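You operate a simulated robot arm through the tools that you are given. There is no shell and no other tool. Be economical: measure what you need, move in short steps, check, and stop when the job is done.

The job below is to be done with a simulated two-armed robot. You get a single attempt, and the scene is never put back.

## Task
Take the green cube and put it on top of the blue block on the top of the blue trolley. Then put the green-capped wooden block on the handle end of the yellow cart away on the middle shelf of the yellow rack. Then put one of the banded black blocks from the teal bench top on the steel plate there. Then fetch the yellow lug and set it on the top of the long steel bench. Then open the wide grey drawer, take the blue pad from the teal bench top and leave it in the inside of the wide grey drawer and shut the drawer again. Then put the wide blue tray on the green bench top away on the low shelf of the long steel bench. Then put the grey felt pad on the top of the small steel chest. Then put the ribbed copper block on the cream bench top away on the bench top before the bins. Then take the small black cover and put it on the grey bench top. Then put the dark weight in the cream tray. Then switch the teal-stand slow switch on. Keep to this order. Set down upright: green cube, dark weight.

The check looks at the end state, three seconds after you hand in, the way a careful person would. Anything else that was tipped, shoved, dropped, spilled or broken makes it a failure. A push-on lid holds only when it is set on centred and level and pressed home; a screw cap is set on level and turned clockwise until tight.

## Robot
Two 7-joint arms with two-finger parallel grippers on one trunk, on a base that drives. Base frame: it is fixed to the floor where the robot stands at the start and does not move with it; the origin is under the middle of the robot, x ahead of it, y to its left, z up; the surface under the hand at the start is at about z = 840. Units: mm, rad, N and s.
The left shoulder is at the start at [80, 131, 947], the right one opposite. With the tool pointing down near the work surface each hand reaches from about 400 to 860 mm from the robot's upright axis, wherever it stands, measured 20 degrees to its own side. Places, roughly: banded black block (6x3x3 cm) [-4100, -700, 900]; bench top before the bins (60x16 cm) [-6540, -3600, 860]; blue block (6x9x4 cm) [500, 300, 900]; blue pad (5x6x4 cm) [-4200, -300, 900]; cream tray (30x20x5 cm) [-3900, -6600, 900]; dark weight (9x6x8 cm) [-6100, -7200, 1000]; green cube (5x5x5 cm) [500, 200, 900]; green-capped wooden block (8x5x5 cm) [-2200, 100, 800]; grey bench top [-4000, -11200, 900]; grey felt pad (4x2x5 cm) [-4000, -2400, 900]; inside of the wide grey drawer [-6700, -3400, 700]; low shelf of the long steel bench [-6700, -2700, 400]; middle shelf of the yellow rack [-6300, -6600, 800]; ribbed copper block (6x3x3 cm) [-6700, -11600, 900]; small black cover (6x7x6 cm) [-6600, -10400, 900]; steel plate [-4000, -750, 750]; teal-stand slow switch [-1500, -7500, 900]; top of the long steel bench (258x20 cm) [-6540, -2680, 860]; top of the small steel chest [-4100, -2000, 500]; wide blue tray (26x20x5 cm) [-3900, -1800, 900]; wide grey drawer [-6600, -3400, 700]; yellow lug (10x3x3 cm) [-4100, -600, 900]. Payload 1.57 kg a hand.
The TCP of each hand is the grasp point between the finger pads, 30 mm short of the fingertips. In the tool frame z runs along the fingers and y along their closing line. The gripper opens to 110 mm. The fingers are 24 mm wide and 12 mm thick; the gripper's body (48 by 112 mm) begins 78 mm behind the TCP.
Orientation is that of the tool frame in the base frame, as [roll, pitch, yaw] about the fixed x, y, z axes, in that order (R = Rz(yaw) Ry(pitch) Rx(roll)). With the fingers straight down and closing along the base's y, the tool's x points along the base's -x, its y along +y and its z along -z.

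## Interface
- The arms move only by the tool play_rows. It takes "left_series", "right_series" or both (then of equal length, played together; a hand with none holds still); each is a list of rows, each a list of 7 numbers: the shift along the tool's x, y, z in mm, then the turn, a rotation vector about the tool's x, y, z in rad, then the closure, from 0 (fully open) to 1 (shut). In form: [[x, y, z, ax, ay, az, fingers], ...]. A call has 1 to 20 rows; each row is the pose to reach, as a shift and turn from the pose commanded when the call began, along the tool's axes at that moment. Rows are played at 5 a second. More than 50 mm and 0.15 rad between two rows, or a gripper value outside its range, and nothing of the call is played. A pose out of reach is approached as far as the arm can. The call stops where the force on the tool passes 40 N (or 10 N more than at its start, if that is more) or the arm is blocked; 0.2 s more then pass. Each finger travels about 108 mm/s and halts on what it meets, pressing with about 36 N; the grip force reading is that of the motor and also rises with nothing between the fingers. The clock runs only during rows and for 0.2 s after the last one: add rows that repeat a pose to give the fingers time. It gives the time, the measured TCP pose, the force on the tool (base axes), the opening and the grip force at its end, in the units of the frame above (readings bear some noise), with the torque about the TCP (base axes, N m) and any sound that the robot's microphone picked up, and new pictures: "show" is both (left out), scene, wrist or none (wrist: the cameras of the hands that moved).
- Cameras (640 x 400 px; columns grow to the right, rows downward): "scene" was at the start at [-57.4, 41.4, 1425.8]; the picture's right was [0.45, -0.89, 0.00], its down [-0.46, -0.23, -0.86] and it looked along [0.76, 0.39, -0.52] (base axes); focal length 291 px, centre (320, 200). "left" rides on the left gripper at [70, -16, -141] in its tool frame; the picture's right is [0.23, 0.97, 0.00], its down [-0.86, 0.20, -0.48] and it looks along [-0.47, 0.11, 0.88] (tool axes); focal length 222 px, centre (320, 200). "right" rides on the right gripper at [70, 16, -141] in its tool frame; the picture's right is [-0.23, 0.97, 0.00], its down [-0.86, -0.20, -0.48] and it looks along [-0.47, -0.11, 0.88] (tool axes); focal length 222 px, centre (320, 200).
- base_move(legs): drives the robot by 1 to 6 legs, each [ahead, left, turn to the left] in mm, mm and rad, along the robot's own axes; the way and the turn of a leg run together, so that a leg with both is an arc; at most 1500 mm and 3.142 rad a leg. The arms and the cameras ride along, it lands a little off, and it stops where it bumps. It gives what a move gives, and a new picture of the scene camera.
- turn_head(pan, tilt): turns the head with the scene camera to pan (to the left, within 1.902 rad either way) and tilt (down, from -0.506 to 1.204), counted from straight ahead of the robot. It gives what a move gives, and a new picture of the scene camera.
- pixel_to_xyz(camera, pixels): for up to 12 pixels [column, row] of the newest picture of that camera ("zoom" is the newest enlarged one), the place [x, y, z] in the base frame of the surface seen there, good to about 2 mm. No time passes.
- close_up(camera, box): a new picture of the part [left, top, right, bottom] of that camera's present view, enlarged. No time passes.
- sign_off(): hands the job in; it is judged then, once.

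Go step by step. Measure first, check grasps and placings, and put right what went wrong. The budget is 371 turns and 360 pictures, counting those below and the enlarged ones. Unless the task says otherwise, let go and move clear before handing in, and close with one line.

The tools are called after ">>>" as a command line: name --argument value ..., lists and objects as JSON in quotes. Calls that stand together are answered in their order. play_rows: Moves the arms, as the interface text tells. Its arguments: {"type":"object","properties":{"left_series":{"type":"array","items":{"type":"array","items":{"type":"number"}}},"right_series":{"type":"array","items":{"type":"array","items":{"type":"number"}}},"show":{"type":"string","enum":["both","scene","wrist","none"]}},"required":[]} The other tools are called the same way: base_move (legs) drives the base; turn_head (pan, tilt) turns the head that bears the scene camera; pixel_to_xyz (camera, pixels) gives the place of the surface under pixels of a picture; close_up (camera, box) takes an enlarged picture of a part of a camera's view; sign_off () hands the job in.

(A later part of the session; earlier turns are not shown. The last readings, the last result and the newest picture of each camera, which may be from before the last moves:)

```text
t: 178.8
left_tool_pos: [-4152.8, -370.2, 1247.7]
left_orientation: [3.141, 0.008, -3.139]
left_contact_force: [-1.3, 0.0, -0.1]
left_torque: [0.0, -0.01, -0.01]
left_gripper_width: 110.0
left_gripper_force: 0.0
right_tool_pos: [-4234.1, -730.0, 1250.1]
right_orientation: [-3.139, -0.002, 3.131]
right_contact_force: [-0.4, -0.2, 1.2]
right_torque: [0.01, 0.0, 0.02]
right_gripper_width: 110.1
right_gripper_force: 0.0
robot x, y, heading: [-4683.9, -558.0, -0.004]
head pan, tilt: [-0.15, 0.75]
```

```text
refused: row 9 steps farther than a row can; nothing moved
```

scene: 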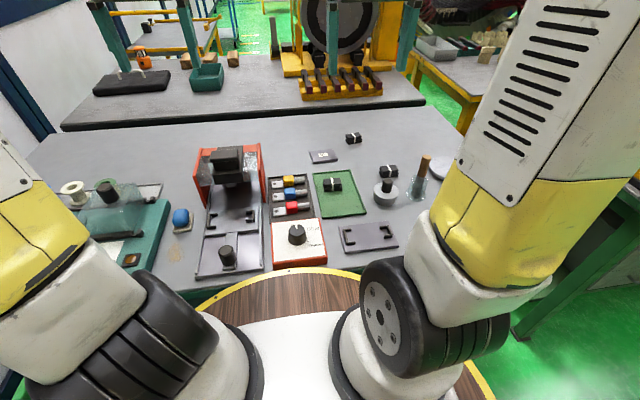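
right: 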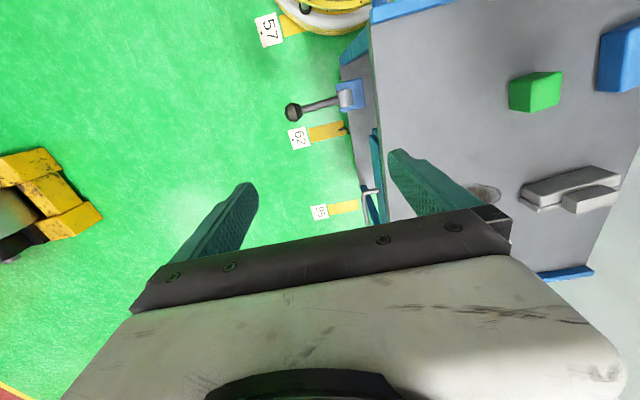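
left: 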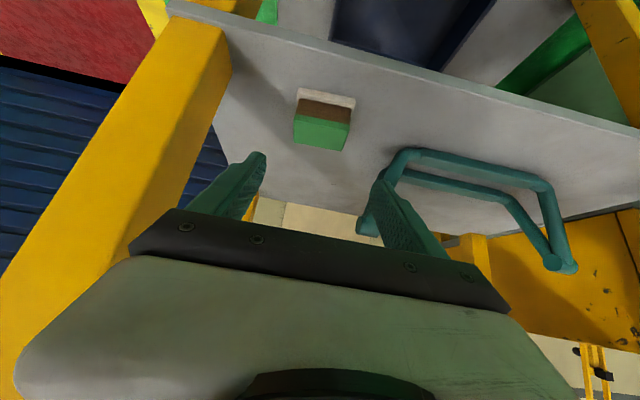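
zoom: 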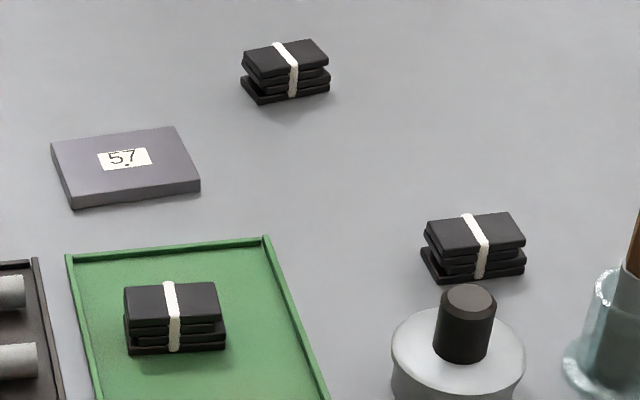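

>>> play_rows --right_series '[[-38, -10, 22, 0, 0, 0, 0], [-76, -20, 44, 0, 0, 0, 0], [-114, -30, 66, 0, 0, 0, 0], [-152, -40, 88, 0, 0, 0, 0], [-190, -50, 110, 0, 0, 0, 0], [-228, -60, 132, 0, 0, 0, 0], [-266, -70, 154, 0, 0, 0, 0], [-304, -80, 176, 0, 0, 0, 0], [-344, -85, 200, 0, 0, 0, 0], [-344, -85, 200, 0, 0, 0, 0]]'

```text
t: 181.0
left_tool_pos: [-4152.0, -370.6, 1246.7]
left_orientation: [-3.141, 0.005, -3.14]
left_contact_force: [-0.7, 1.1, -0.1]
left_torque: [0.02, 0.0, 0.01]
left_gripper_width: 110.1
left_gripper_force: 0.0
right_tool_pos: [-3895.6, -817.7, 1047.9]
right_orientation: [-3.139, -0.004, 3.132]
right_contact_force: [0.2, -0.1, -0.5]
right_torque: [0.02, -0.02, 0.0]
right_gripper_width: 110.0
right_gripper_force: 0.1
right hand out of reach, approached as far as the arm can: row 9, 10
robot x, y, heading: [-4682.6, -554.0, -0.01]
head pan, tilt: [-0.15, 0.75]
```

scene: 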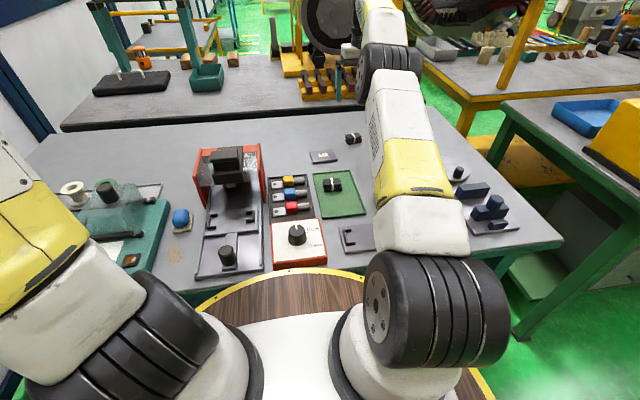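
right: 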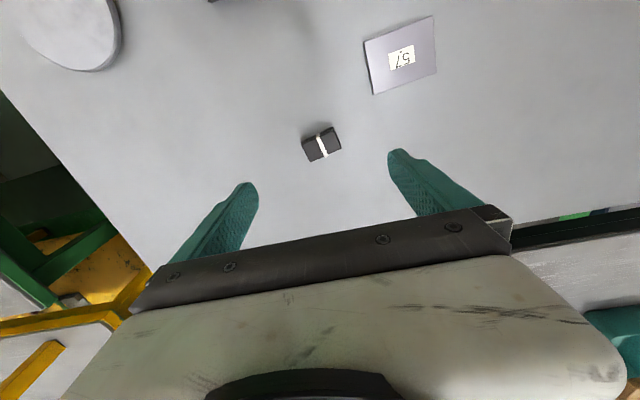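

The hand is at its reach edge but nearly over the block at (321,143). I'll measure the block and plate in the wrist view.

>>> close_up --camera "right" --box '[280, 0, 460, 180]'

>>> pixel_to_xyz --camera "right" --pixels '[[305, 139], [334, 128], [340, 148], [312, 160], [322, 143], [366, 42], [433, 18], [437, 72], [375, 93], [401, 58]]'

```text
2.22 times, centred on (370, 90) of right
```

zoom: 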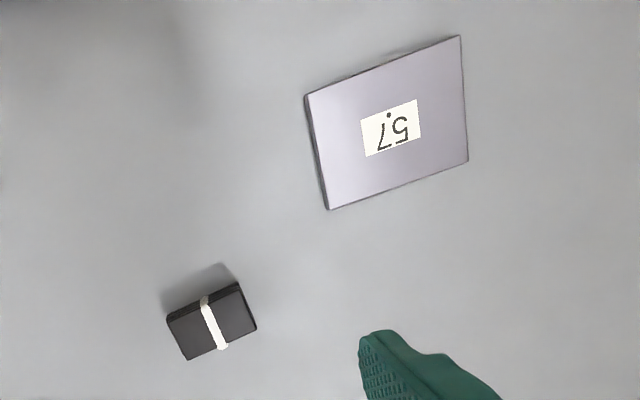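

```text
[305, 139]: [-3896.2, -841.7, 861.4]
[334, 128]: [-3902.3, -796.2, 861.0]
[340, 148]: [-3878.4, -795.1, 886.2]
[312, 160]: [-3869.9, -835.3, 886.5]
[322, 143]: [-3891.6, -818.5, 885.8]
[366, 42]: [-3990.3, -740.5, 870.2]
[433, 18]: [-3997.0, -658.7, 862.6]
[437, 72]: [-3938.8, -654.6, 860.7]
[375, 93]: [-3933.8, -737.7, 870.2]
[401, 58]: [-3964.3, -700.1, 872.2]
```

>>> pixel_to_xyz --camera "zoom" --pixels '[[172, 322], [234, 292], [252, 326], [190, 355], [213, 324], [310, 100], [456, 42], [464, 158], [330, 206]]'

```text
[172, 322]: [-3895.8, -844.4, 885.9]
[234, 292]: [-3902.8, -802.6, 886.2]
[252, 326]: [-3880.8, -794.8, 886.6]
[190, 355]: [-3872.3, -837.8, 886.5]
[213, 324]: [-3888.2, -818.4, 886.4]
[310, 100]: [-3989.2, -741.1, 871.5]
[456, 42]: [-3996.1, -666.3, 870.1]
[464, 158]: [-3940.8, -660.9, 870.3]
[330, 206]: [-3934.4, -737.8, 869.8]
```

Block A's centre is (-3888,-820) with a yaw of 0.165, and the plate's centre is (-3965,-701). I'll descend partly with the yaw turn and check that the position converges.

>>> play_rows --right_series '[[-2, -4, 40, 0, 0, -0.09, 0], [-2, -4, 80, 0, 0, -0.175, 0], [-2, -4, 110, 0, 0, -0.175, 0], [-2, -4, 110, 0, 0, -0.175, 0]]' --show "wrist"

```text
t: 182.0
left_tool_pos: [-4152.7, -370.2, 1246.5]
left_orientation: [3.141, 0.005, -3.137]
left_contact_force: [1.4, -1.0, 0.2]
left_torque: [0.03, -0.01, -0.02]
left_gripper_width: 110.2
left_gripper_force: 0.1
right_tool_pos: [-3893.4, -822.1, 937.3]
right_orientation: [-3.139, -0.002, -2.975]
right_contact_force: [-0.4, -0.7, -0.9]
right_torque: [0.01, -0.01, -0.01]
right_gripper_width: 109.9
right_gripper_force: 0.0
robot x, y, heading: [-4682.9, -554.8, -0.006]
head pan, tilt: [-0.15, 0.75]
```

right: 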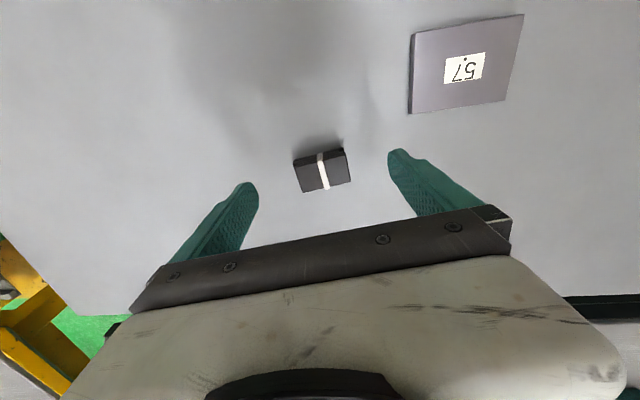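

Centred. I'll go down to z 893 and close.

>>> play_rows --right_series '[[-5.5, 0.5, 25, 0, 0, 0, 0], [-5.5, 0.5, 44, 0, 0, 0, 0], [-5.5, 0.5, 44, 0, 0, 0, 0.3], [-5.5, 0.5, 44, 0, 0, 0, 0.6], [-5.5, 0.5, 44, 0, 0, 0, 1], [-5.5, 0.5, 44, 0, 0, 0, 1], [-5.5, 0.5, 44, 0, 0, 0, 1]]' --show "wrist"

```text
t: 183.6
left_tool_pos: [-4151.8, -369.8, 1247.1]
left_orientation: [-3.141, 0.006, -3.139]
left_contact_force: [-0.4, 0.4, 1.3]
left_torque: [0.0, -0.02, -0.01]
left_gripper_width: 109.8
left_gripper_force: 0.0
right_tool_pos: [-3887.6, -820.8, 894.3]
right_orientation: [-3.14, -0.001, -2.975]
right_contact_force: [-0.1, -1.0, -0.7]
right_torque: [0.0, 0.05, 0.02]
right_gripper_width: 51.0
right_gripper_force: 35.9
robot x, y, heading: [-4684.6, -558.1, -0.008]
head pan, tilt: [-0.15, 0.75]
```

right: 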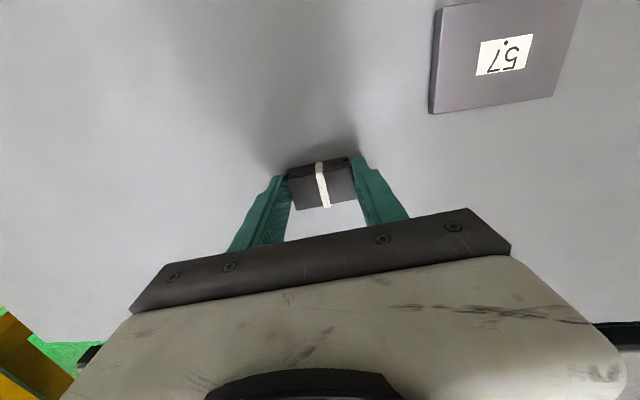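

Gripped at 51 mm. I'll lift and carry it to the plate centre, first hovering.

>>> play_rows --right_series '[[0, 0, -40, 0, 0, 0, 1], [0, 0, -60, 0, 0, 0, 1], [15, 35, -60, 0, 0, 0, 1], [30, 75, -60, 0, 0, 0.03, 1], [45, 110, -60, 0, 0, 0.07, 1], [56, 130, -60, 0, 0, 0.07, 1], [56, 130, -30, 0, 0, 0.07, 1], [56, 130, -30, 0, 0, 0.07, 1]]' --show "wrist"

```text
t: 185.4
left_tool_pos: [-4151.3, -370.0, 1246.6]
left_orientation: [-3.141, 0.005, -3.137]
left_contact_force: [-0.8, 0.2, 0.5]
left_torque: [0.0, 0.0, 0.02]
left_gripper_width: 110.0
left_gripper_force: 0.0
right_tool_pos: [-3965.4, -702.0, 923.8]
right_orientation: [-3.139, -0.002, -3.046]
right_contact_force: [0.5, -0.4, 0.0]
right_torque: [0.03, -0.01, 0.01]
right_gripper_width: 50.9
right_gripper_force: 36.0
robot x, y, heading: [-4685.9, -555.8, -0.008]
head pan, tilt: [-0.15, 0.75]
```

right: 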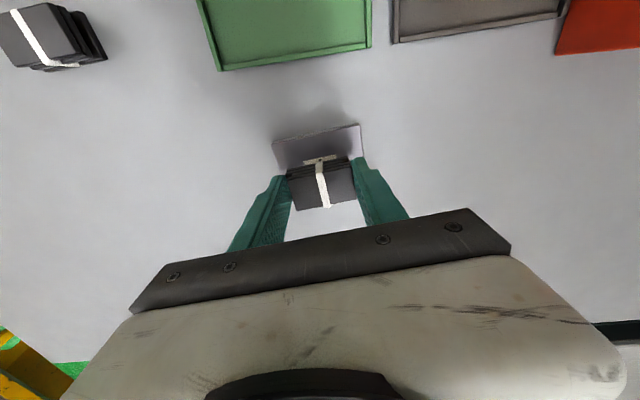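

Over the plate. I'll lower 19 mm, release, and rise.

>>> play_rows --right_series '[[0, 0, 12, 0, 0, 0, 1], [0, 0, 19, 0, 0, 0, 1], [0, 0, 19, 0, 0, 0, 1], [0, 0, 19, 0, 0, 0, 0.4], [0, 0, 19, 0, 0, 0, 0.3], [0, 0, 19, 0, 0, 0, 0.3], [0, 0, -20, 0, 0, 0, 0.3], [0, 0, -60, 0, 0, 0, 0.3], [0, 0, -105, 0, 0, 0, 0.3], [0, 0, -150, 0, 0, 0, 0.3]]'

```text
t: 187.6
left_tool_pos: [-4151.4, -369.3, 1247.8]
left_orientation: [-3.141, 0.006, -3.138]
left_contact_force: [0.6, 0.1, -0.2]
left_torque: [0.03, 0.0, 0.0]
left_gripper_width: 110.1
left_gripper_force: 0.0
right_tool_pos: [-3965.0, -702.4, 1074.2]
right_orientation: [-3.14, -0.005, -3.045]
right_contact_force: [0.2, -0.2, -0.2]
right_torque: [0.0, 0.01, -0.01]
right_gripper_width: 77.0
right_gripper_force: 0.0
robot x, y, heading: [-4686.2, -556.5, -0.006]
head pan, tilt: [-0.15, 0.75]
```

scene: 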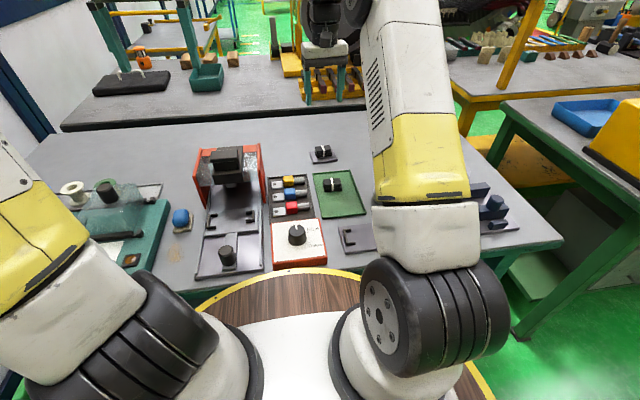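
right: 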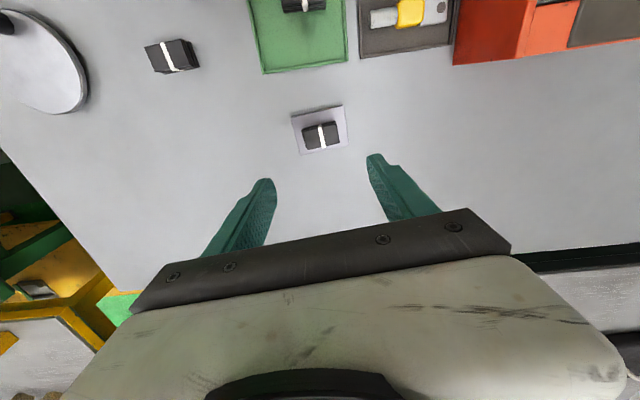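

The block rests on the plate at (321,135). Next I'll move the right hand above the lug tray to see the yellow lug.

>>> play_rows --right_series '[[25, 20, -10, 0, 0, -0.02, 0.1], [55, 40, -20, 0, 0, -0.04, 0], [85, 60, -30, 0, 0, -0.07, 0], [115, 80, -30, 0, 0, -0.1, 0], [125, 85, -30, 0, 0, -0.1, 0], [125, 85, -30, 0, 0, -0.1, 0]]'

>>> close_up --camera "scene" --box '[250, 165, 330, 225]'

```text
t: 189.0
left_tool_pos: [-4152.1, -369.1, 1246.3]
left_orientation: [3.141, 0.005, -3.138]
left_contact_force: [0.1, 0.2, 0.2]
left_torque: [-0.05, 0.0, 0.0]
left_gripper_width: 109.8
left_gripper_force: 0.0
right_tool_pos: [-4099.1, -627.6, 1103.3]
right_orientation: [-3.14, 0.0, -2.945]
right_contact_force: [0.3, -0.3, -0.5]
right_torque: [0.0, 0.02, -0.01]
right_gripper_width: 110.2
right_gripper_force: 0.1
robot x, y, heading: [-4687.1, -557.8, -0.006]
head pan, tilt: [-0.15, 0.75]
```

scene: 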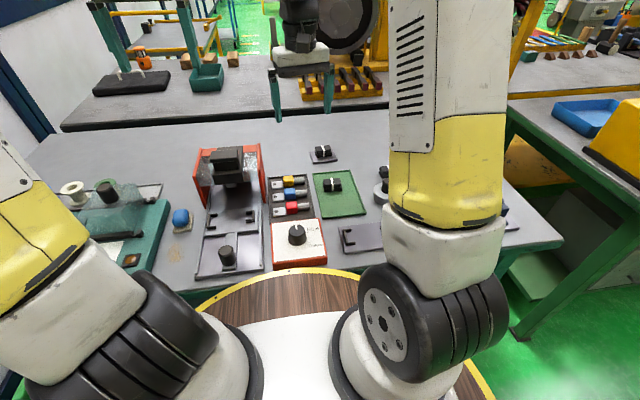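
right: 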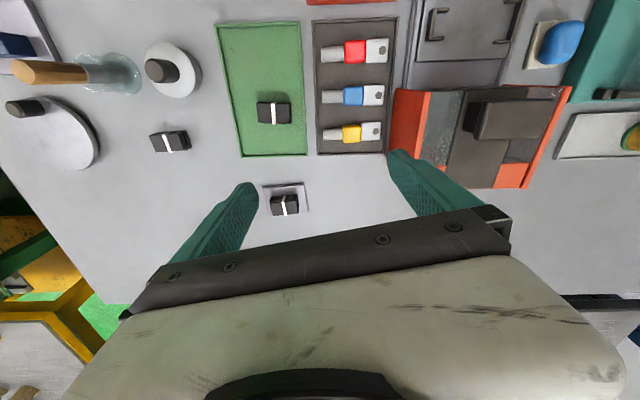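

```text
6.67 times, centred on (290, 195) of scene
```

zoom: 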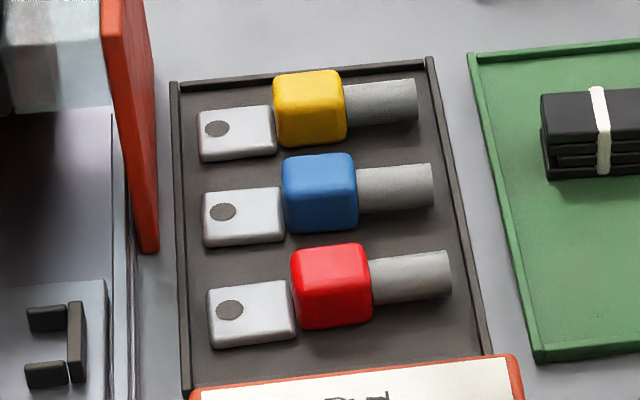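

Now I'll get the yellow lug's geometry from both views.

>>> close_up --camera "right" --box '[300, 0, 440, 175]'

>>> pixel_to_xyz --camera "right" --pixels '[[326, 136], [344, 126], [360, 124], [346, 142], [362, 139], [375, 131], [352, 132], [353, 95], [353, 110], [335, 133], [390, 120], [320, 148]]'

```text
2.29 times, centred on (370, 88) of right
```

zoom: 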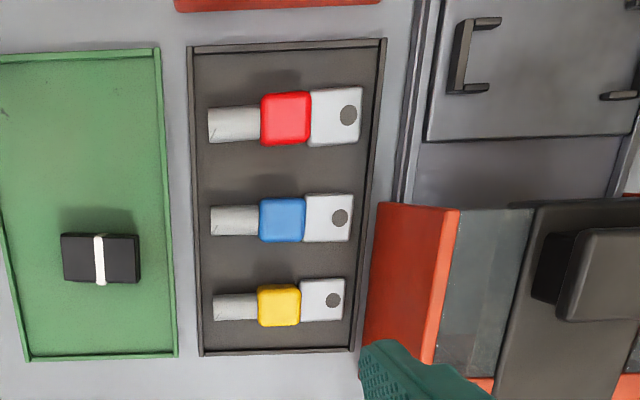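

```text
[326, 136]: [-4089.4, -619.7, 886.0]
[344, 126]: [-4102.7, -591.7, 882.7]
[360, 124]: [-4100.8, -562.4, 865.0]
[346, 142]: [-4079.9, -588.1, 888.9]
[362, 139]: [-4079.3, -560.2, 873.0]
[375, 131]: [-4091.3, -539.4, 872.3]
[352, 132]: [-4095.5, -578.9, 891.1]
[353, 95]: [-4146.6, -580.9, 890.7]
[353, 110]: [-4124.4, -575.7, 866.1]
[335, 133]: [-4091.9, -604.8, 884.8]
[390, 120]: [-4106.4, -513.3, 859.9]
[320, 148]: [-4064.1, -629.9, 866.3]
```

The yellow lug body is centred at (-4092,-578), z 865–891, with its axis along y. I'll turn the tool 80° so the fingers close along x and set the opening to about 44 mm.

>>> play_rows --right_series '[[-2, 5, 0, 0, 0, -0.14, 0.1], [-4, 10, 0, 0, 0, -0.28, 0.2], [-6, 15, 0, 0, 0, -0.42, 0.3], [-8, 20, 0, 0, 0, -0.56, 0.4], [-10, 25, 0, 0, 0, -0.7, 0.5], [-12, 30, 0, 0, 0, -0.84, 0.59], [-14, 35, 0, 0, 0, -0.98, 0.59], [-15, 40, 0, 0, 0, -1.12, 0.59], [-16, 44, 0, 0, 0, -1.26, 0.59], [-16.6, 47.7, 0, 0, 0, -1.398, 0.59], [-16.6, 47.7, 40, 0, 0, -1.398, 0.59], [-16.6, 47.7, 60, 0, 0, -1.398, 0.59]]'

```text
t: 191.6
left_tool_pos: [-4153.3, -369.3, 1247.3]
left_orientation: [3.141, 0.005, -3.141]
left_contact_force: [0.3, 0.2, 0.1]
left_torque: [-0.01, -0.04, -0.01]
left_gripper_width: 109.7
left_gripper_force: 0.0
right_tool_pos: [-4091.2, -579.5, 1044.0]
right_orientation: [3.14, -0.001, -1.546]
right_contact_force: [-0.6, 0.0, 0.0]
right_torque: [0.0, 0.0, -0.03]
right_gripper_width: 45.3
right_gripper_force: 0.1
robot x, y, heading: [-4685.3, -551.8, -0.008]
head pan, tilt: [-0.15, 0.75]
```

scene: 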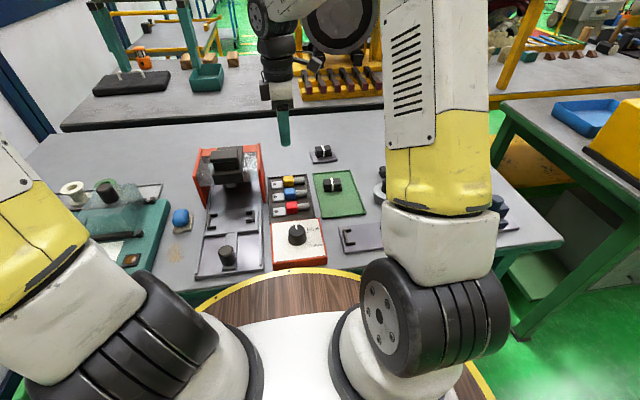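
right: 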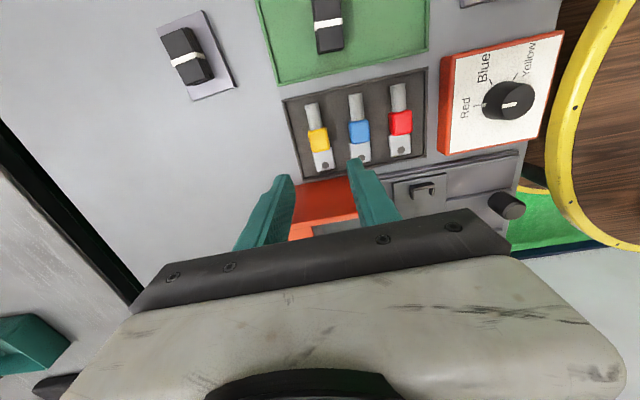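

>>> close_up --camera "right" --box '[280, 80, 400, 180]'

>>> pixel_to_xyz --camera "right" --pixels '[[311, 131], [326, 131], [317, 140], [319, 136], [330, 148], [313, 150], [311, 110], [360, 131], [350, 125]]'

```text
4.00 times, centred on (340, 130) of right
```

zoom: 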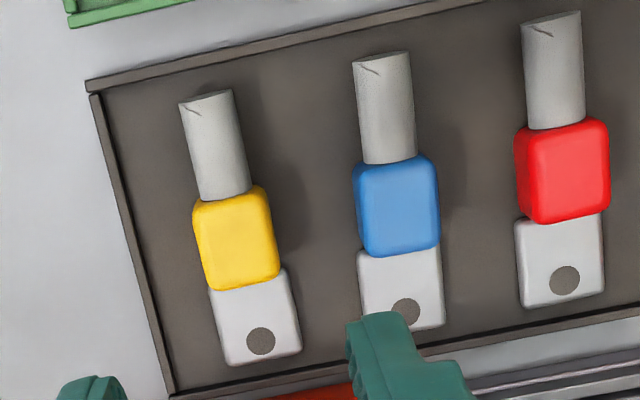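

```text
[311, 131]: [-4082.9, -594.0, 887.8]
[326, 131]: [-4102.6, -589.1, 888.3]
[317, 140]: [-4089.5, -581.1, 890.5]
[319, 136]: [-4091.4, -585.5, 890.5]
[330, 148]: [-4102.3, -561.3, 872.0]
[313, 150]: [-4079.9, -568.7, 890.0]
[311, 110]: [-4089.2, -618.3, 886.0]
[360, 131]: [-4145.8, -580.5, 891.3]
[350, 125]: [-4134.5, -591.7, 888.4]
```

Alignment is good, with the yellow body centred at about (-4091.5,-580). I'll descend to z 899 and close.

>>> play_rows --right_series '[[0, 0, 45, 0, 0, 0, 0.59], [0, 0, 90, 0, 0, 0, 0.59], [0, 0, 120, 0, 0, 0, 0.59], [0, 0, 145, 0, 0, 0, 0.59], [0, 0, 145, 0, 0, 0, 0.59], [0, 0, 145, 0, 0, 0, 0.8], [0, 0, 145, 0, 0, 0, 1], [0, 0, 145, 0, 0, 0, 1]]' --show "wrist"

```text
t: 193.4
left_tool_pos: [-4152.3, -369.9, 1246.7]
left_orientation: [3.141, 0.005, -3.138]
left_contact_force: [0.4, 0.0, -0.3]
left_torque: [0.01, -0.02, -0.02]
left_gripper_width: 110.0
left_gripper_force: 0.0
right_tool_pos: [-4092.0, -580.5, 898.5]
right_orientation: [3.14, -0.002, -1.545]
right_contact_force: [-0.2, 0.1, -0.7]
right_torque: [-0.04, -0.02, 0.01]
right_gripper_width: 25.0
right_gripper_force: 36.0
robot x, y, heading: [-4682.8, -560.2, -0.009]
head pan, tilt: [-0.15, 0.75]
```

right: 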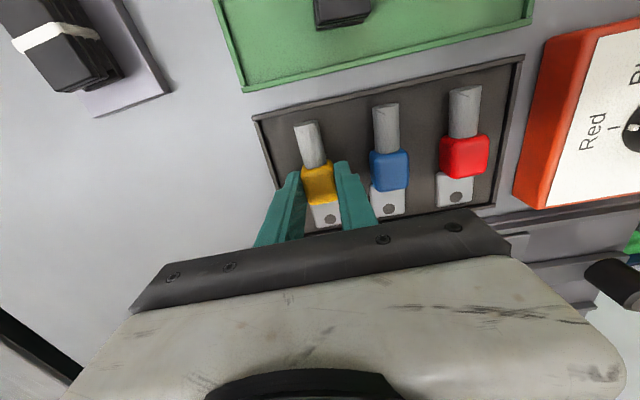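

The lug is gripped at 25 mm. I'll lift clear and check it.

>>> play_rows --right_series '[[0, 0, -40, 0, 0, 0, 1], [0, 0, -85, 0, 0, 0, 1], [0, 0, -130, 0, 0, 0, 1], [0, 0, -175, 0, 0, 0, 1], [0, 0, -220, 0, 0, 0, 1], [0, 0, -260, 0, 0, 0, 1], [0, 0, -300, 0, 0, 0, 1]]'

```text
t: 195.0
left_tool_pos: [-4152.1, -369.2, 1247.5]
left_orientation: [3.141, 0.005, -3.141]
left_contact_force: [-0.1, -0.5, -0.8]
left_torque: [-0.01, -0.01, 0.02]
left_gripper_width: 109.8
left_gripper_force: 0.0
right_tool_pos: [-4090.4, -578.3, 1199.4]
right_orientation: [3.138, -0.001, -1.546]
right_contact_force: [-0.1, 0.0, 0.0]
right_torque: [0.02, -0.01, 0.0]
right_gripper_width: 25.0
right_gripper_force: 35.9
robot x, y, heading: [-4683.3, -556.3, -0.005]
head pan, tilt: [-0.15, 0.75]
```

scene: 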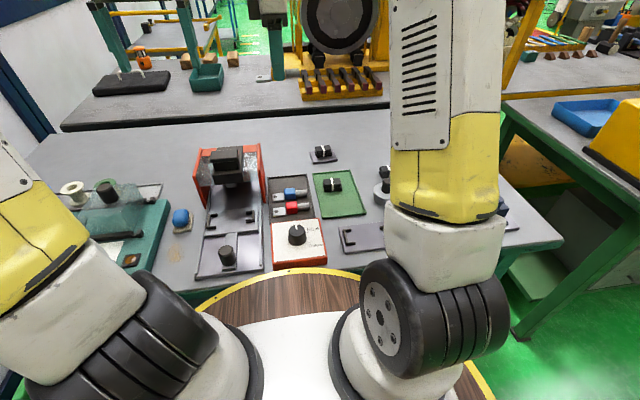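
right: 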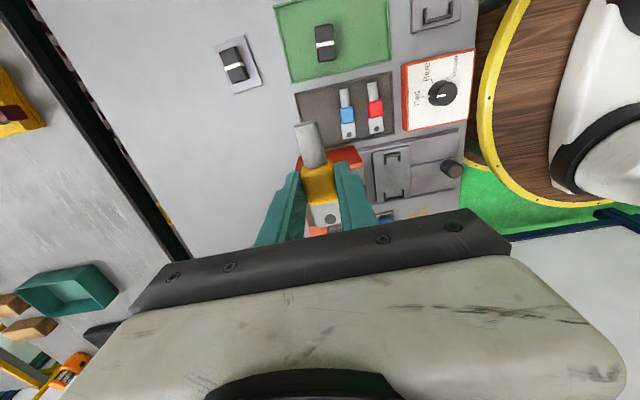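

The lug is held, and its tray slot is empty. I'll back off, drive south and face the long steel bench.

>>> base_move --legs '[[-600, 0, 0], [0, 0, -1.57], [1400, 0, 0], [650, 0, 0], [0, 0, -1.57]]'

>>> turn_head --pan 0 --tilt 0.45

```text
t: 215.9
left_tool_pos: [-5817.9, -2790.4, 1247.0]
left_orientation: [-3.141, 0.006, 0.002]
left_contact_force: [-0.1, 0.0, -0.5]
left_torque: [-0.04, -0.01, 0.01]
left_gripper_width: 109.8
left_gripper_force: 0.1
right_tool_pos: [-5879.1, -2579.9, 1199.2]
right_orientation: [3.14, -0.003, 1.592]
right_contact_force: [0.8, -0.4, -1.3]
right_torque: [0.0, -0.02, -0.04]
right_gripper_width: 25.1
right_gripper_force: 36.4
robot x, y, heading: [-5287.8, -2601.0, 3.136]
head pan, tilt: [-0.15, 0.75]
```

scene: 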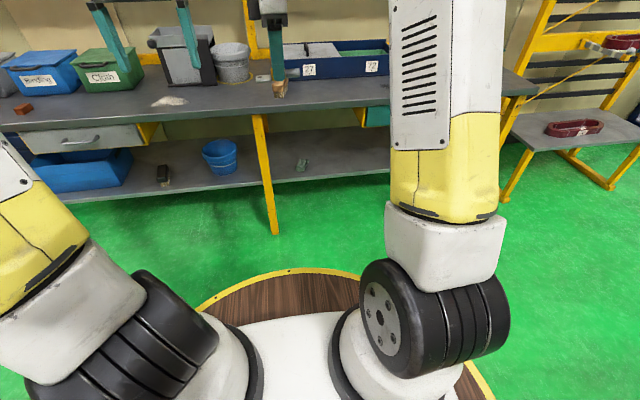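

```text
t: 216.7
left_tool_pos: [-5818.2, -2790.5, 1247.4]
left_orientation: [3.141, 0.005, 0.0]
left_contact_force: [-1.3, 0.1, 0.3]
left_torque: [-0.02, -0.04, 0.0]
left_gripper_width: 110.0
left_gripper_force: 0.1
right_tool_pos: [-5878.0, -2580.5, 1198.7]
right_orientation: [3.14, -0.002, 1.595]
right_contact_force: [-0.5, -0.6, -0.2]
right_torque: [0.01, 0.01, 0.01]
right_gripper_width: 25.1
right_gripper_force: 36.1
robot x, y, heading: [-5288.3, -2605.2, 3.137]
head pan, tilt: [0.0, 0.45]
```

scene: 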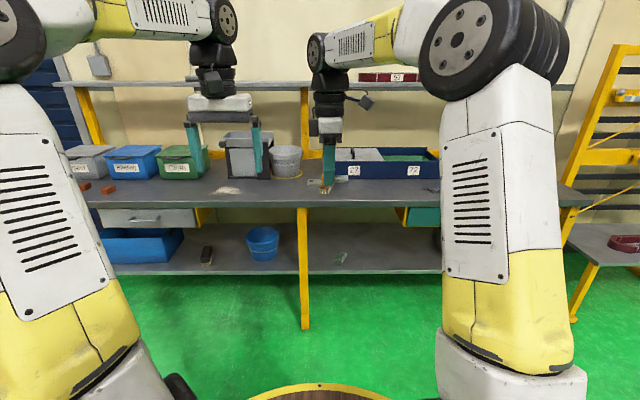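

The long steel bench is ahead, with the wide grey drawer at (150,216). I'll measure the bench top and the drawer.

>>> pixel_to_xyz --camera "scene" --pixels '[[300, 200], [300, 185], [270, 190], [380, 195], [380, 205], [150, 217], [105, 217], [195, 216], [150, 201], [280, 83], [230, 190], [300, 290]]'

>>> close_up --camera "scene" --box '[60, 130, 300, 280]'

```text
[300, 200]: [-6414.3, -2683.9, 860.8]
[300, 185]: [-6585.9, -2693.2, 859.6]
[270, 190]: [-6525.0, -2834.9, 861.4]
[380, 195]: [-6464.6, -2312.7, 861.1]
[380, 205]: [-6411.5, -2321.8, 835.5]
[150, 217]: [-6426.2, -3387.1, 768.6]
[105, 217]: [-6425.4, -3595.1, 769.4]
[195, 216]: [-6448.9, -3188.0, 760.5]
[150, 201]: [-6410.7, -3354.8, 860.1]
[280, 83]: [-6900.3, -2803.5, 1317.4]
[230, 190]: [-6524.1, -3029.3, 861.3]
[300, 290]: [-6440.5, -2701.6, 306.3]
```

```text
2.67 times, centred on (180, 205) of scene
```

zoom: 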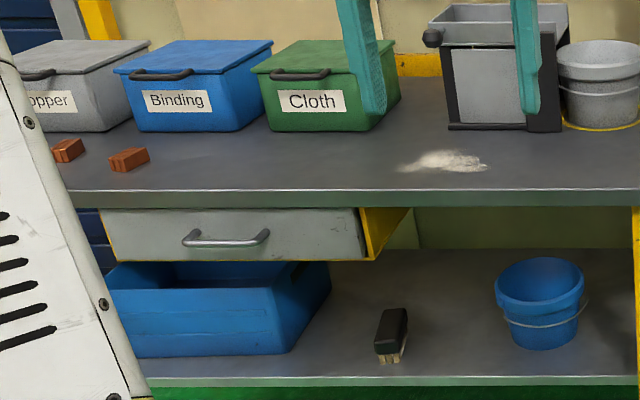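

The strip at about (-6510,-2580) is free, and the bench top is at z 861. I'll drive forward 630 mm.

>>> base_move --legs '[[630, 0, 0]]'

>>> close_up --camera "right" --box '[0, 0, 640, 400]'

```text
t: 220.2
left_tool_pos: [-6450.5, -2780.9, 1247.0]
left_orientation: [-3.141, 0.006, -0.007]
left_contact_force: [0.4, 0.7, 0.0]
left_torque: [0.01, 0.0, -0.03]
left_gripper_width: 110.0
left_gripper_force: 0.0
right_tool_pos: [-6510.6, -2569.6, 1199.1]
right_orientation: [3.141, 0.0, 1.586]
right_contact_force: [0.5, -1.0, -0.7]
right_torque: [-0.02, 0.01, 0.04]
right_gripper_width: 25.0
right_gripper_force: 35.6
robot x, y, heading: [-5917.8, -2598.9, 3.132]
head pan, tilt: [0.0, 0.45]
```

scene: 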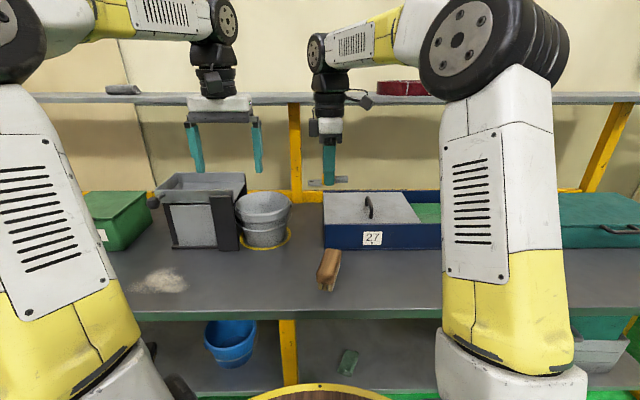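

```text
1.00 times, centred on (320, 200) of right (not enlarged: the box is as wide or as high as the picture)
```

zoom: 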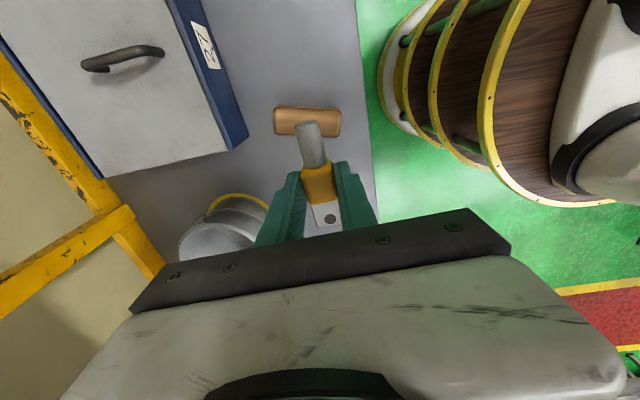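

A wooden brush stands at (328,270) near my target. I'll measure it and the free spots.

>>> pixel_to_xyz --camera "scene" --pixels '[[328, 262], [325, 288], [335, 255], [400, 260], [400, 285], [400, 300], [385, 247], [270, 270], [265, 247]]'

```text
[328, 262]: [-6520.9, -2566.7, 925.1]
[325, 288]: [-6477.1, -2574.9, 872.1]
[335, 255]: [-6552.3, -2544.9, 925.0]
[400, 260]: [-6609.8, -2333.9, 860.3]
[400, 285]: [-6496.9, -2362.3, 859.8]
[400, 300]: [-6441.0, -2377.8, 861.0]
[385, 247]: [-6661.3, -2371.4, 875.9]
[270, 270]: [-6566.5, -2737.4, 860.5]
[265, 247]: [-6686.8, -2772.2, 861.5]
```

I'll shift the hand 150 mm to the right, to y≈-2420, and lower the lug there.

>>> play_rows --right_series '[[45, 0, 0, 0, 0, 0, 1], [90, 0, 0, 0, 0, 0, 1], [130, 0, 20, 0, 0, 0, 1], [150, 0, 60, 0, 0, 0, 1], [150, 0, 105, 0, 0, 0, 1], [150, 0, 150, 0, 0, 0, 1], [150, 0, 195, 0, 0, 0, 1], [150, 0, 240, 0, 0, 0, 1], [150, 0, 280, 0, 0, 0, 1], [150, 0, 280, 0, 0, 0, 1]]'

```text
t: 222.4
left_tool_pos: [-6452.8, -2780.8, 1245.7]
left_orientation: [-3.14, 0.004, -0.006]
left_contact_force: [1.0, 0.5, -0.4]
left_torque: [0.01, 0.0, -0.02]
left_gripper_width: 110.2
left_gripper_force: 0.2
right_tool_pos: [-6514.8, -2419.7, 918.5]
right_orientation: [3.138, -0.001, 1.588]
right_contact_force: [0.0, -0.9, -0.7]
right_torque: [0.0, -0.01, 0.0]
right_gripper_width: 25.0
right_gripper_force: 35.9
robot x, y, heading: [-5915.3, -2597.6, 3.127]
head pan, tilt: [0.0, 0.45]
```

scene: 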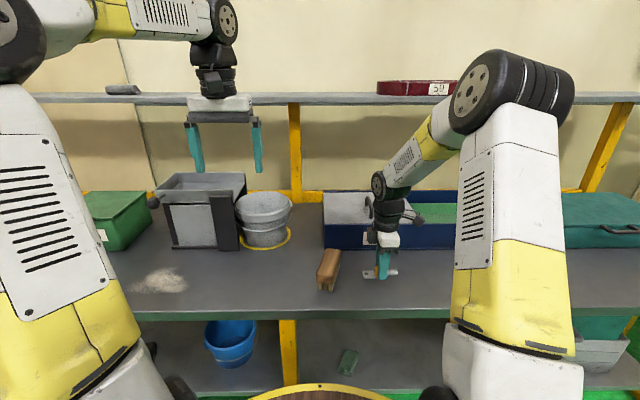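
right: 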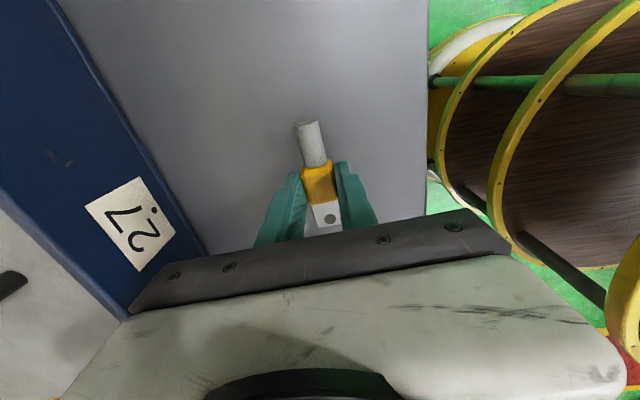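

Clear. I'll lower the last 24 mm, release, and rise.

>>> play_rows --right_series '[[0, 0, 15, 0, 0, 0, 1], [0, 0, 23.5, 0, 0, 0, 1], [0, 0, 23.5, 0, 0, 0, 1], [0, 0, 23.5, 0, 0, 0, 0.6], [0, 0, 23.5, 0, 0, 0, 0.55], [0, 0, -20, 0, 0, 0, 0.55], [0, 0, -65, 0, 0, 0, 0.55], [0, 0, -110, 0, 0, 0, 0.5], [0, 0, -155, 0, 0, 0, 0.4], [0, 0, -200, 0, 0, 0, 0.2], [0, 0, -240, 0, 0, 0, 0], [0, 0, -280, 0, 0, 0, 0]]'

```text
t: 225.0
left_tool_pos: [-6450.6, -2780.7, 1246.9]
left_orientation: [3.141, 0.007, -0.005]
left_contact_force: [-0.7, 0.0, 0.1]
left_torque: [0.01, -0.01, -0.03]
left_gripper_width: 110.1
left_gripper_force: 0.1
right_tool_pos: [-6514.4, -2419.6, 1200.3]
right_orientation: [3.139, -0.003, 1.587]
right_contact_force: [-0.1, -0.1, 0.7]
right_torque: [0.01, -0.03, 0.01]
right_gripper_width: 109.8
right_gripper_force: 0.1
robot x, y, heading: [-5917.0, -2598.7, 3.137]
head pan, tilt: [0.0, 0.45]
```

scene: 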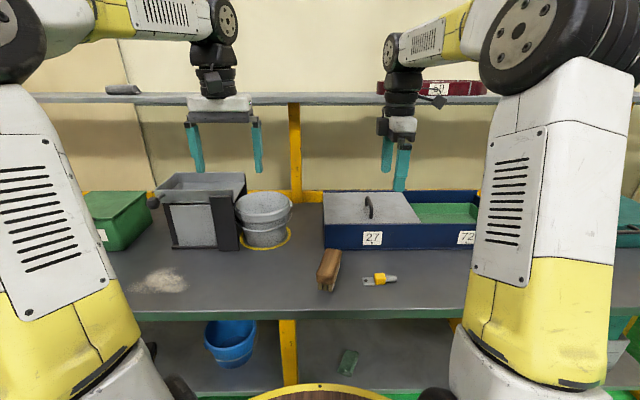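
right: 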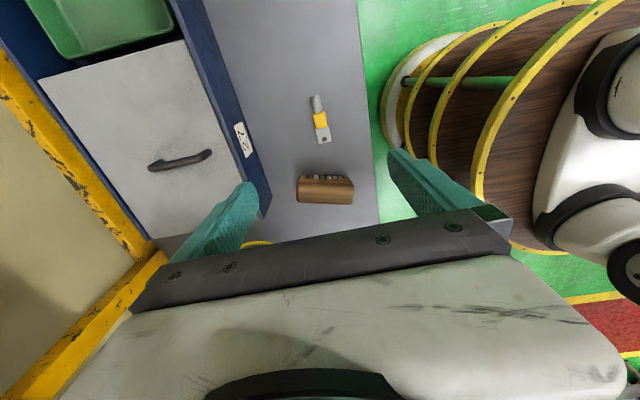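

The lug rests on the bench at (380,280). Next is the drawer: I'll back off and shift left in front of it for a close look.

>>> base_move --legs '[[-330, 0, 0], [0, 740, 0]]'

>>> turn_head --pan 0.0 --tilt 0.6

```text
t: 230.8
left_tool_pos: [-6131.8, -3528.7, 1247.4]
left_orientation: [-3.141, 0.005, -0.002]
left_contact_force: [-0.2, -0.3, 0.1]
left_torque: [0.04, 0.01, 0.02]
left_gripper_width: 110.0
left_gripper_force: 0.1
right_tool_pos: [-6194.1, -3168.2, 1199.7]
right_orientation: [3.14, -0.002, 1.592]
right_contact_force: [-0.8, 0.4, 0.2]
right_torque: [0.03, 0.01, 0.02]
right_gripper_width: 109.9
right_gripper_force: 0.0
robot x, y, heading: [-5595.6, -3347.8, 3.136]
head pan, tilt: [0.0, 0.45]
```

scene: 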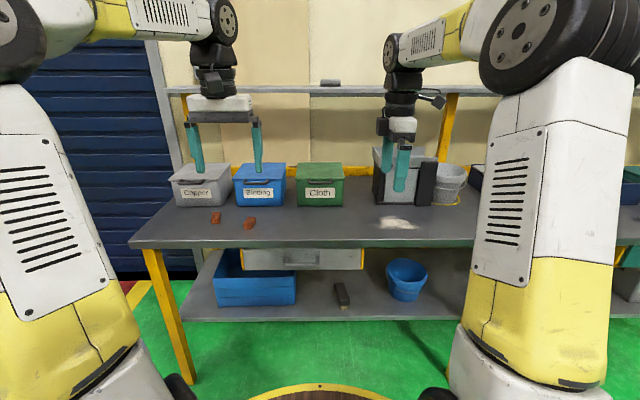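

```text
t: 231.6
left_tool_pos: [-6130.9, -3528.9, 1247.3]
left_orientation: [-3.141, 0.006, -0.004]
left_contact_force: [0.5, 0.3, 0.1]
left_torque: [0.0, 0.01, 0.0]
left_gripper_width: 110.2
left_gripper_force: 0.0
right_tool_pos: [-6195.7, -3168.4, 1199.5]
right_orientation: [3.14, -0.002, 1.59]
right_contact_force: [-0.3, -0.8, -0.7]
right_torque: [-0.05, 0.01, 0.0]
right_gripper_width: 110.0
right_gripper_force: 0.0
robot x, y, heading: [-5598.0, -3344.8, 3.129]
head pan, tilt: [0.0, 0.6]
```

scene: 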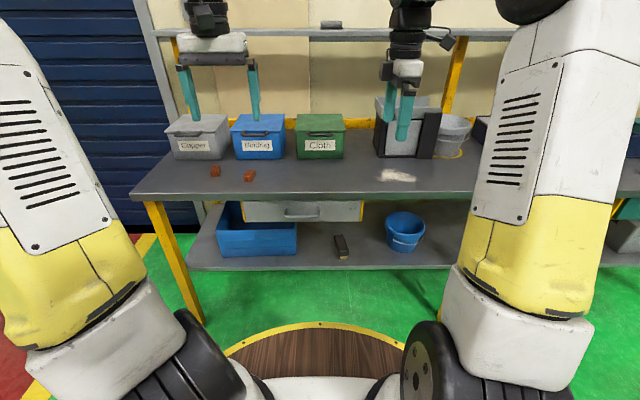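

>>> close_up --camera "scene" --box '[235, 185, 375, 235]'

>>> pixel_to_xyz --camera "zoom" --pixels '[[220, 140], [290, 147], [360, 140], [225, 122], [290, 120], [290, 165], [60, 150], [500, 150], [290, 90], [100, 100]]'

```text
4.57 times, centred on (305, 210) of scene
```

zoom: 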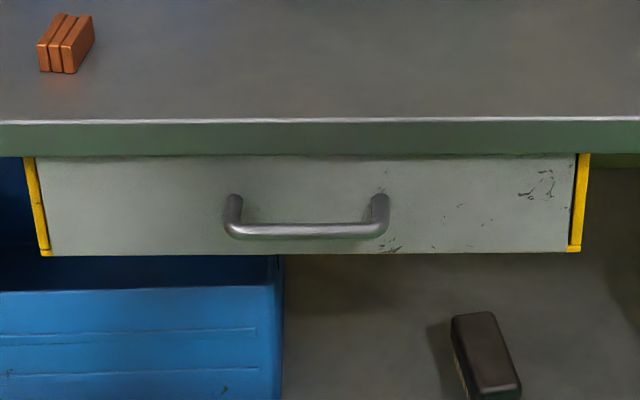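

```text
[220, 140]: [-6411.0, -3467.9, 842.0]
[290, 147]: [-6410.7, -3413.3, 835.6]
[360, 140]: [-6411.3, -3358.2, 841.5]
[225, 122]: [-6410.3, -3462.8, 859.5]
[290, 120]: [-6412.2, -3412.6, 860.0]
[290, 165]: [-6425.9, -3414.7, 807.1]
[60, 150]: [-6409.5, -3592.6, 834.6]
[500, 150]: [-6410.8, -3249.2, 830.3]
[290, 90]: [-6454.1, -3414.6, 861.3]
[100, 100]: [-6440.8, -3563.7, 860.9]
```

>>> pixel_to_xyz --camera "zoom" --pixels '[[300, 231], [260, 232], [350, 231], [300, 226], [300, 236], [233, 205], [380, 205], [300, 200], [300, 249], [45, 220], [575, 230], [290, 310]]'

```text
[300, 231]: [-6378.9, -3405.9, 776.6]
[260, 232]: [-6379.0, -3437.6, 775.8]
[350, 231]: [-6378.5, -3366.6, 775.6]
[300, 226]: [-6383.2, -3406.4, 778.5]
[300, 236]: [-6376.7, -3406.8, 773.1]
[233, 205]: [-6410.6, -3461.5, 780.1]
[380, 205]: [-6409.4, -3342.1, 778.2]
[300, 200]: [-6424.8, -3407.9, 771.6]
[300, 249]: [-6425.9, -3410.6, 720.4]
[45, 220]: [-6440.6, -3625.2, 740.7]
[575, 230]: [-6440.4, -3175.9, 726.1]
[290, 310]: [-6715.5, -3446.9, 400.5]
```

The handle bar is at (-6382,-3402,774), 36 mm off the drawer face. I'll reposition and swing the right hand to point horizontally with the fingers closing vertically.

>>> base_move --legs '[[30, 215, 0.005]]'

>>> play_rows --right_series '[[0, 0, 0, 0.1428, 0, 0, 0.1], [0, 0, 0, 0.2856, 0, 0, 0.2], [0, 0, 0, 0.4284, 0, 0, 0.3], [0, 0, 0, 0.5712, 0, 0, 0.4], [0, 0, 0, 0.714, 0, 0, 0.45], [0, 0, 0, 0.8568, 0, 0, 0.45], [0, 0, 0, 0.9996, 0, 0, 0.45], [0, 0, 0, 1.1424, 0, 0, 0.45], [0, 0, 0, 1.2852, 0, 0, 0.45], [0, 0, 0, 1.428, 0, 0, 0.45], [0, 0, 0, 1.5708, 0, 0, 0.45], [0, 0, 0, 1.5708, 0, 0, 0.45]]'

```text
t: 233.2
left_tool_pos: [-6161.3, -3745.3, 1246.1]
left_orientation: [-3.141, 0.004, 0.003]
left_contact_force: [0.3, 1.3, -0.2]
left_torque: [-0.04, 0.03, -0.02]
left_gripper_width: 109.9
left_gripper_force: 0.1
right_tool_pos: [-6226.8, -3385.0, 1200.6]
right_orientation: [3.14, -0.001, 1.596]
right_contact_force: [0.2, 0.5, 0.0]
right_torque: [-0.03, 0.0, 0.02]
right_gripper_width: 110.1
right_gripper_force: 0.0
robot x, y, heading: [-5633.6, -3560.9, 3.141]
head pan, tilt: [0.0, 0.6]
```

scene: 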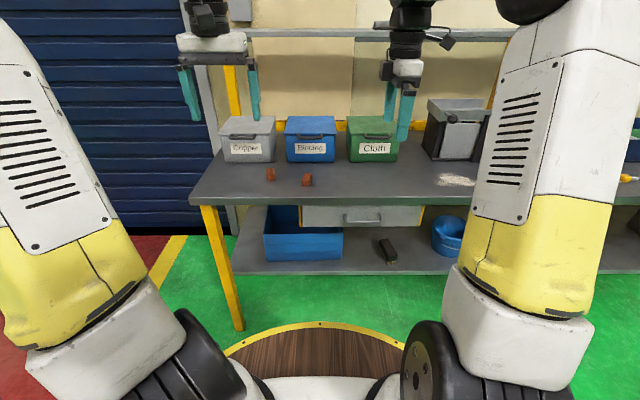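

```text
t: 235.8
left_tool_pos: [-6162.3, -3746.7, 1246.3]
left_orientation: [3.14, 0.004, 0.003]
left_contact_force: [-0.3, 0.1, -0.1]
left_torque: [-0.02, -0.03, -0.02]
left_gripper_width: 109.9
left_gripper_force: 0.2
right_tool_pos: [-6227.0, -3385.8, 1199.7]
right_orientation: [-1.572, 0.0, 1.596]
right_contact_force: [0.1, 0.1, -0.7]
right_torque: [0.01, -0.01, 0.04]
right_gripper_width: 60.6
right_gripper_force: 0.1
right hand out of reach, approached as far as the arm can: row 7
robot x, y, heading: [-5630.2, -3559.7, 3.135]
head pan, tilt: [0.0, 0.6]
```

scene: 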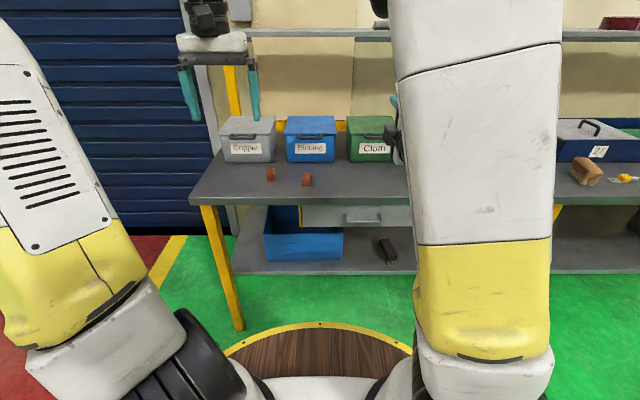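
right: 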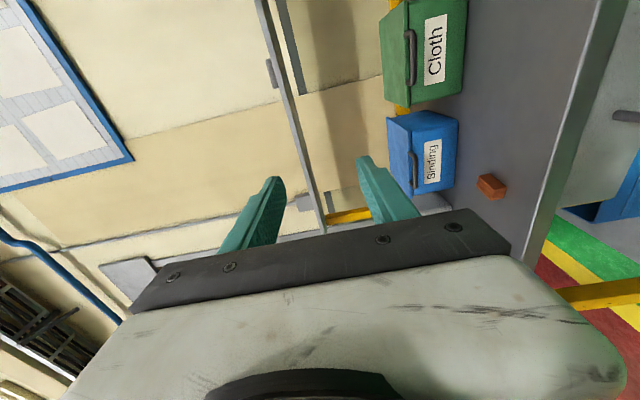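

Horizontal pose achieved. I'll lower to handle height in front of the drawer.

>>> play_rows --right_series '[[-2, 43, 6, 0, 0, 0, 0.45], [-4, 86, 12, 0, 0, 0, 0.45], [-6, 129, 18, 0, 0, 0, 0.45], [-8, 172, 24, 0, 0, 0, 0.45], [-10, 215, 30, 0, 0, 0, 0.45], [-12, 258, 36, 0, 0, 0, 0.45], [-13, 301, 42, 0, 0, 0, 0.45], [-14, 344, 50, 0, 0, 0, 0.45], [-15, 387, 58, 0, 0, 0, 0.45], [-15, 426, 63, 0, 0, 0, 0.45], [-15, 426, 63, 0, 0, 0, 0.45]]'

```text
t: 238.2
left_tool_pos: [-6162.0, -3746.6, 1247.1]
left_orientation: [-3.14, 0.004, 0.005]
left_contact_force: [-0.4, -0.8, 0.1]
left_torque: [0.0, -0.01, 0.0]
left_gripper_width: 109.9
left_gripper_force: 0.0
right_tool_pos: [-6270.5, -3477.4, 881.7]
right_orientation: [-1.573, -0.002, 1.593]
right_contact_force: [-0.3, 0.1, -0.4]
right_torque: [-0.01, -0.02, 0.02]
right_gripper_width: 60.9
right_gripper_force: 0.1
right hand out of reach, approached as far as the arm can: row 6, 7, 8, 9, 10, 11
robot x, y, heading: [-5632.6, -3558.5, 3.137]
head pan, tilt: [0.0, 0.6]
```

scene: 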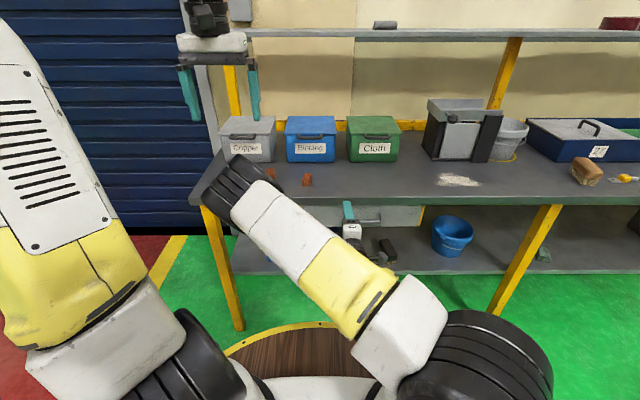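
right: 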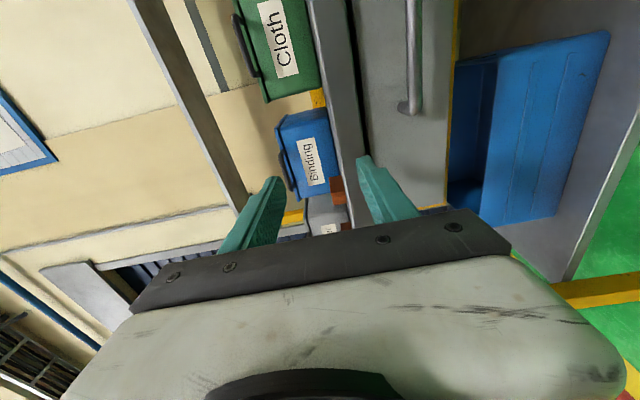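

The arm folded oddly, with its elbow at pixel (240,185) possibly near the bench. I'll check where it is.

>>> pixel_to_xyz --camera "scene" --pixels '[[240, 185], [225, 165], [260, 200], [300, 235], [355, 235], [215, 180], [370, 300]]'

```text
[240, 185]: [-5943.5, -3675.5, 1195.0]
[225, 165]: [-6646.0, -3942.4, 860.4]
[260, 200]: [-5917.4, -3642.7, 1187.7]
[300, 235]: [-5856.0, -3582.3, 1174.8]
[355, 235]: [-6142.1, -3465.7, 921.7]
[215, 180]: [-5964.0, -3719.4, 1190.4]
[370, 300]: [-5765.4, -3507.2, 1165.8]
```

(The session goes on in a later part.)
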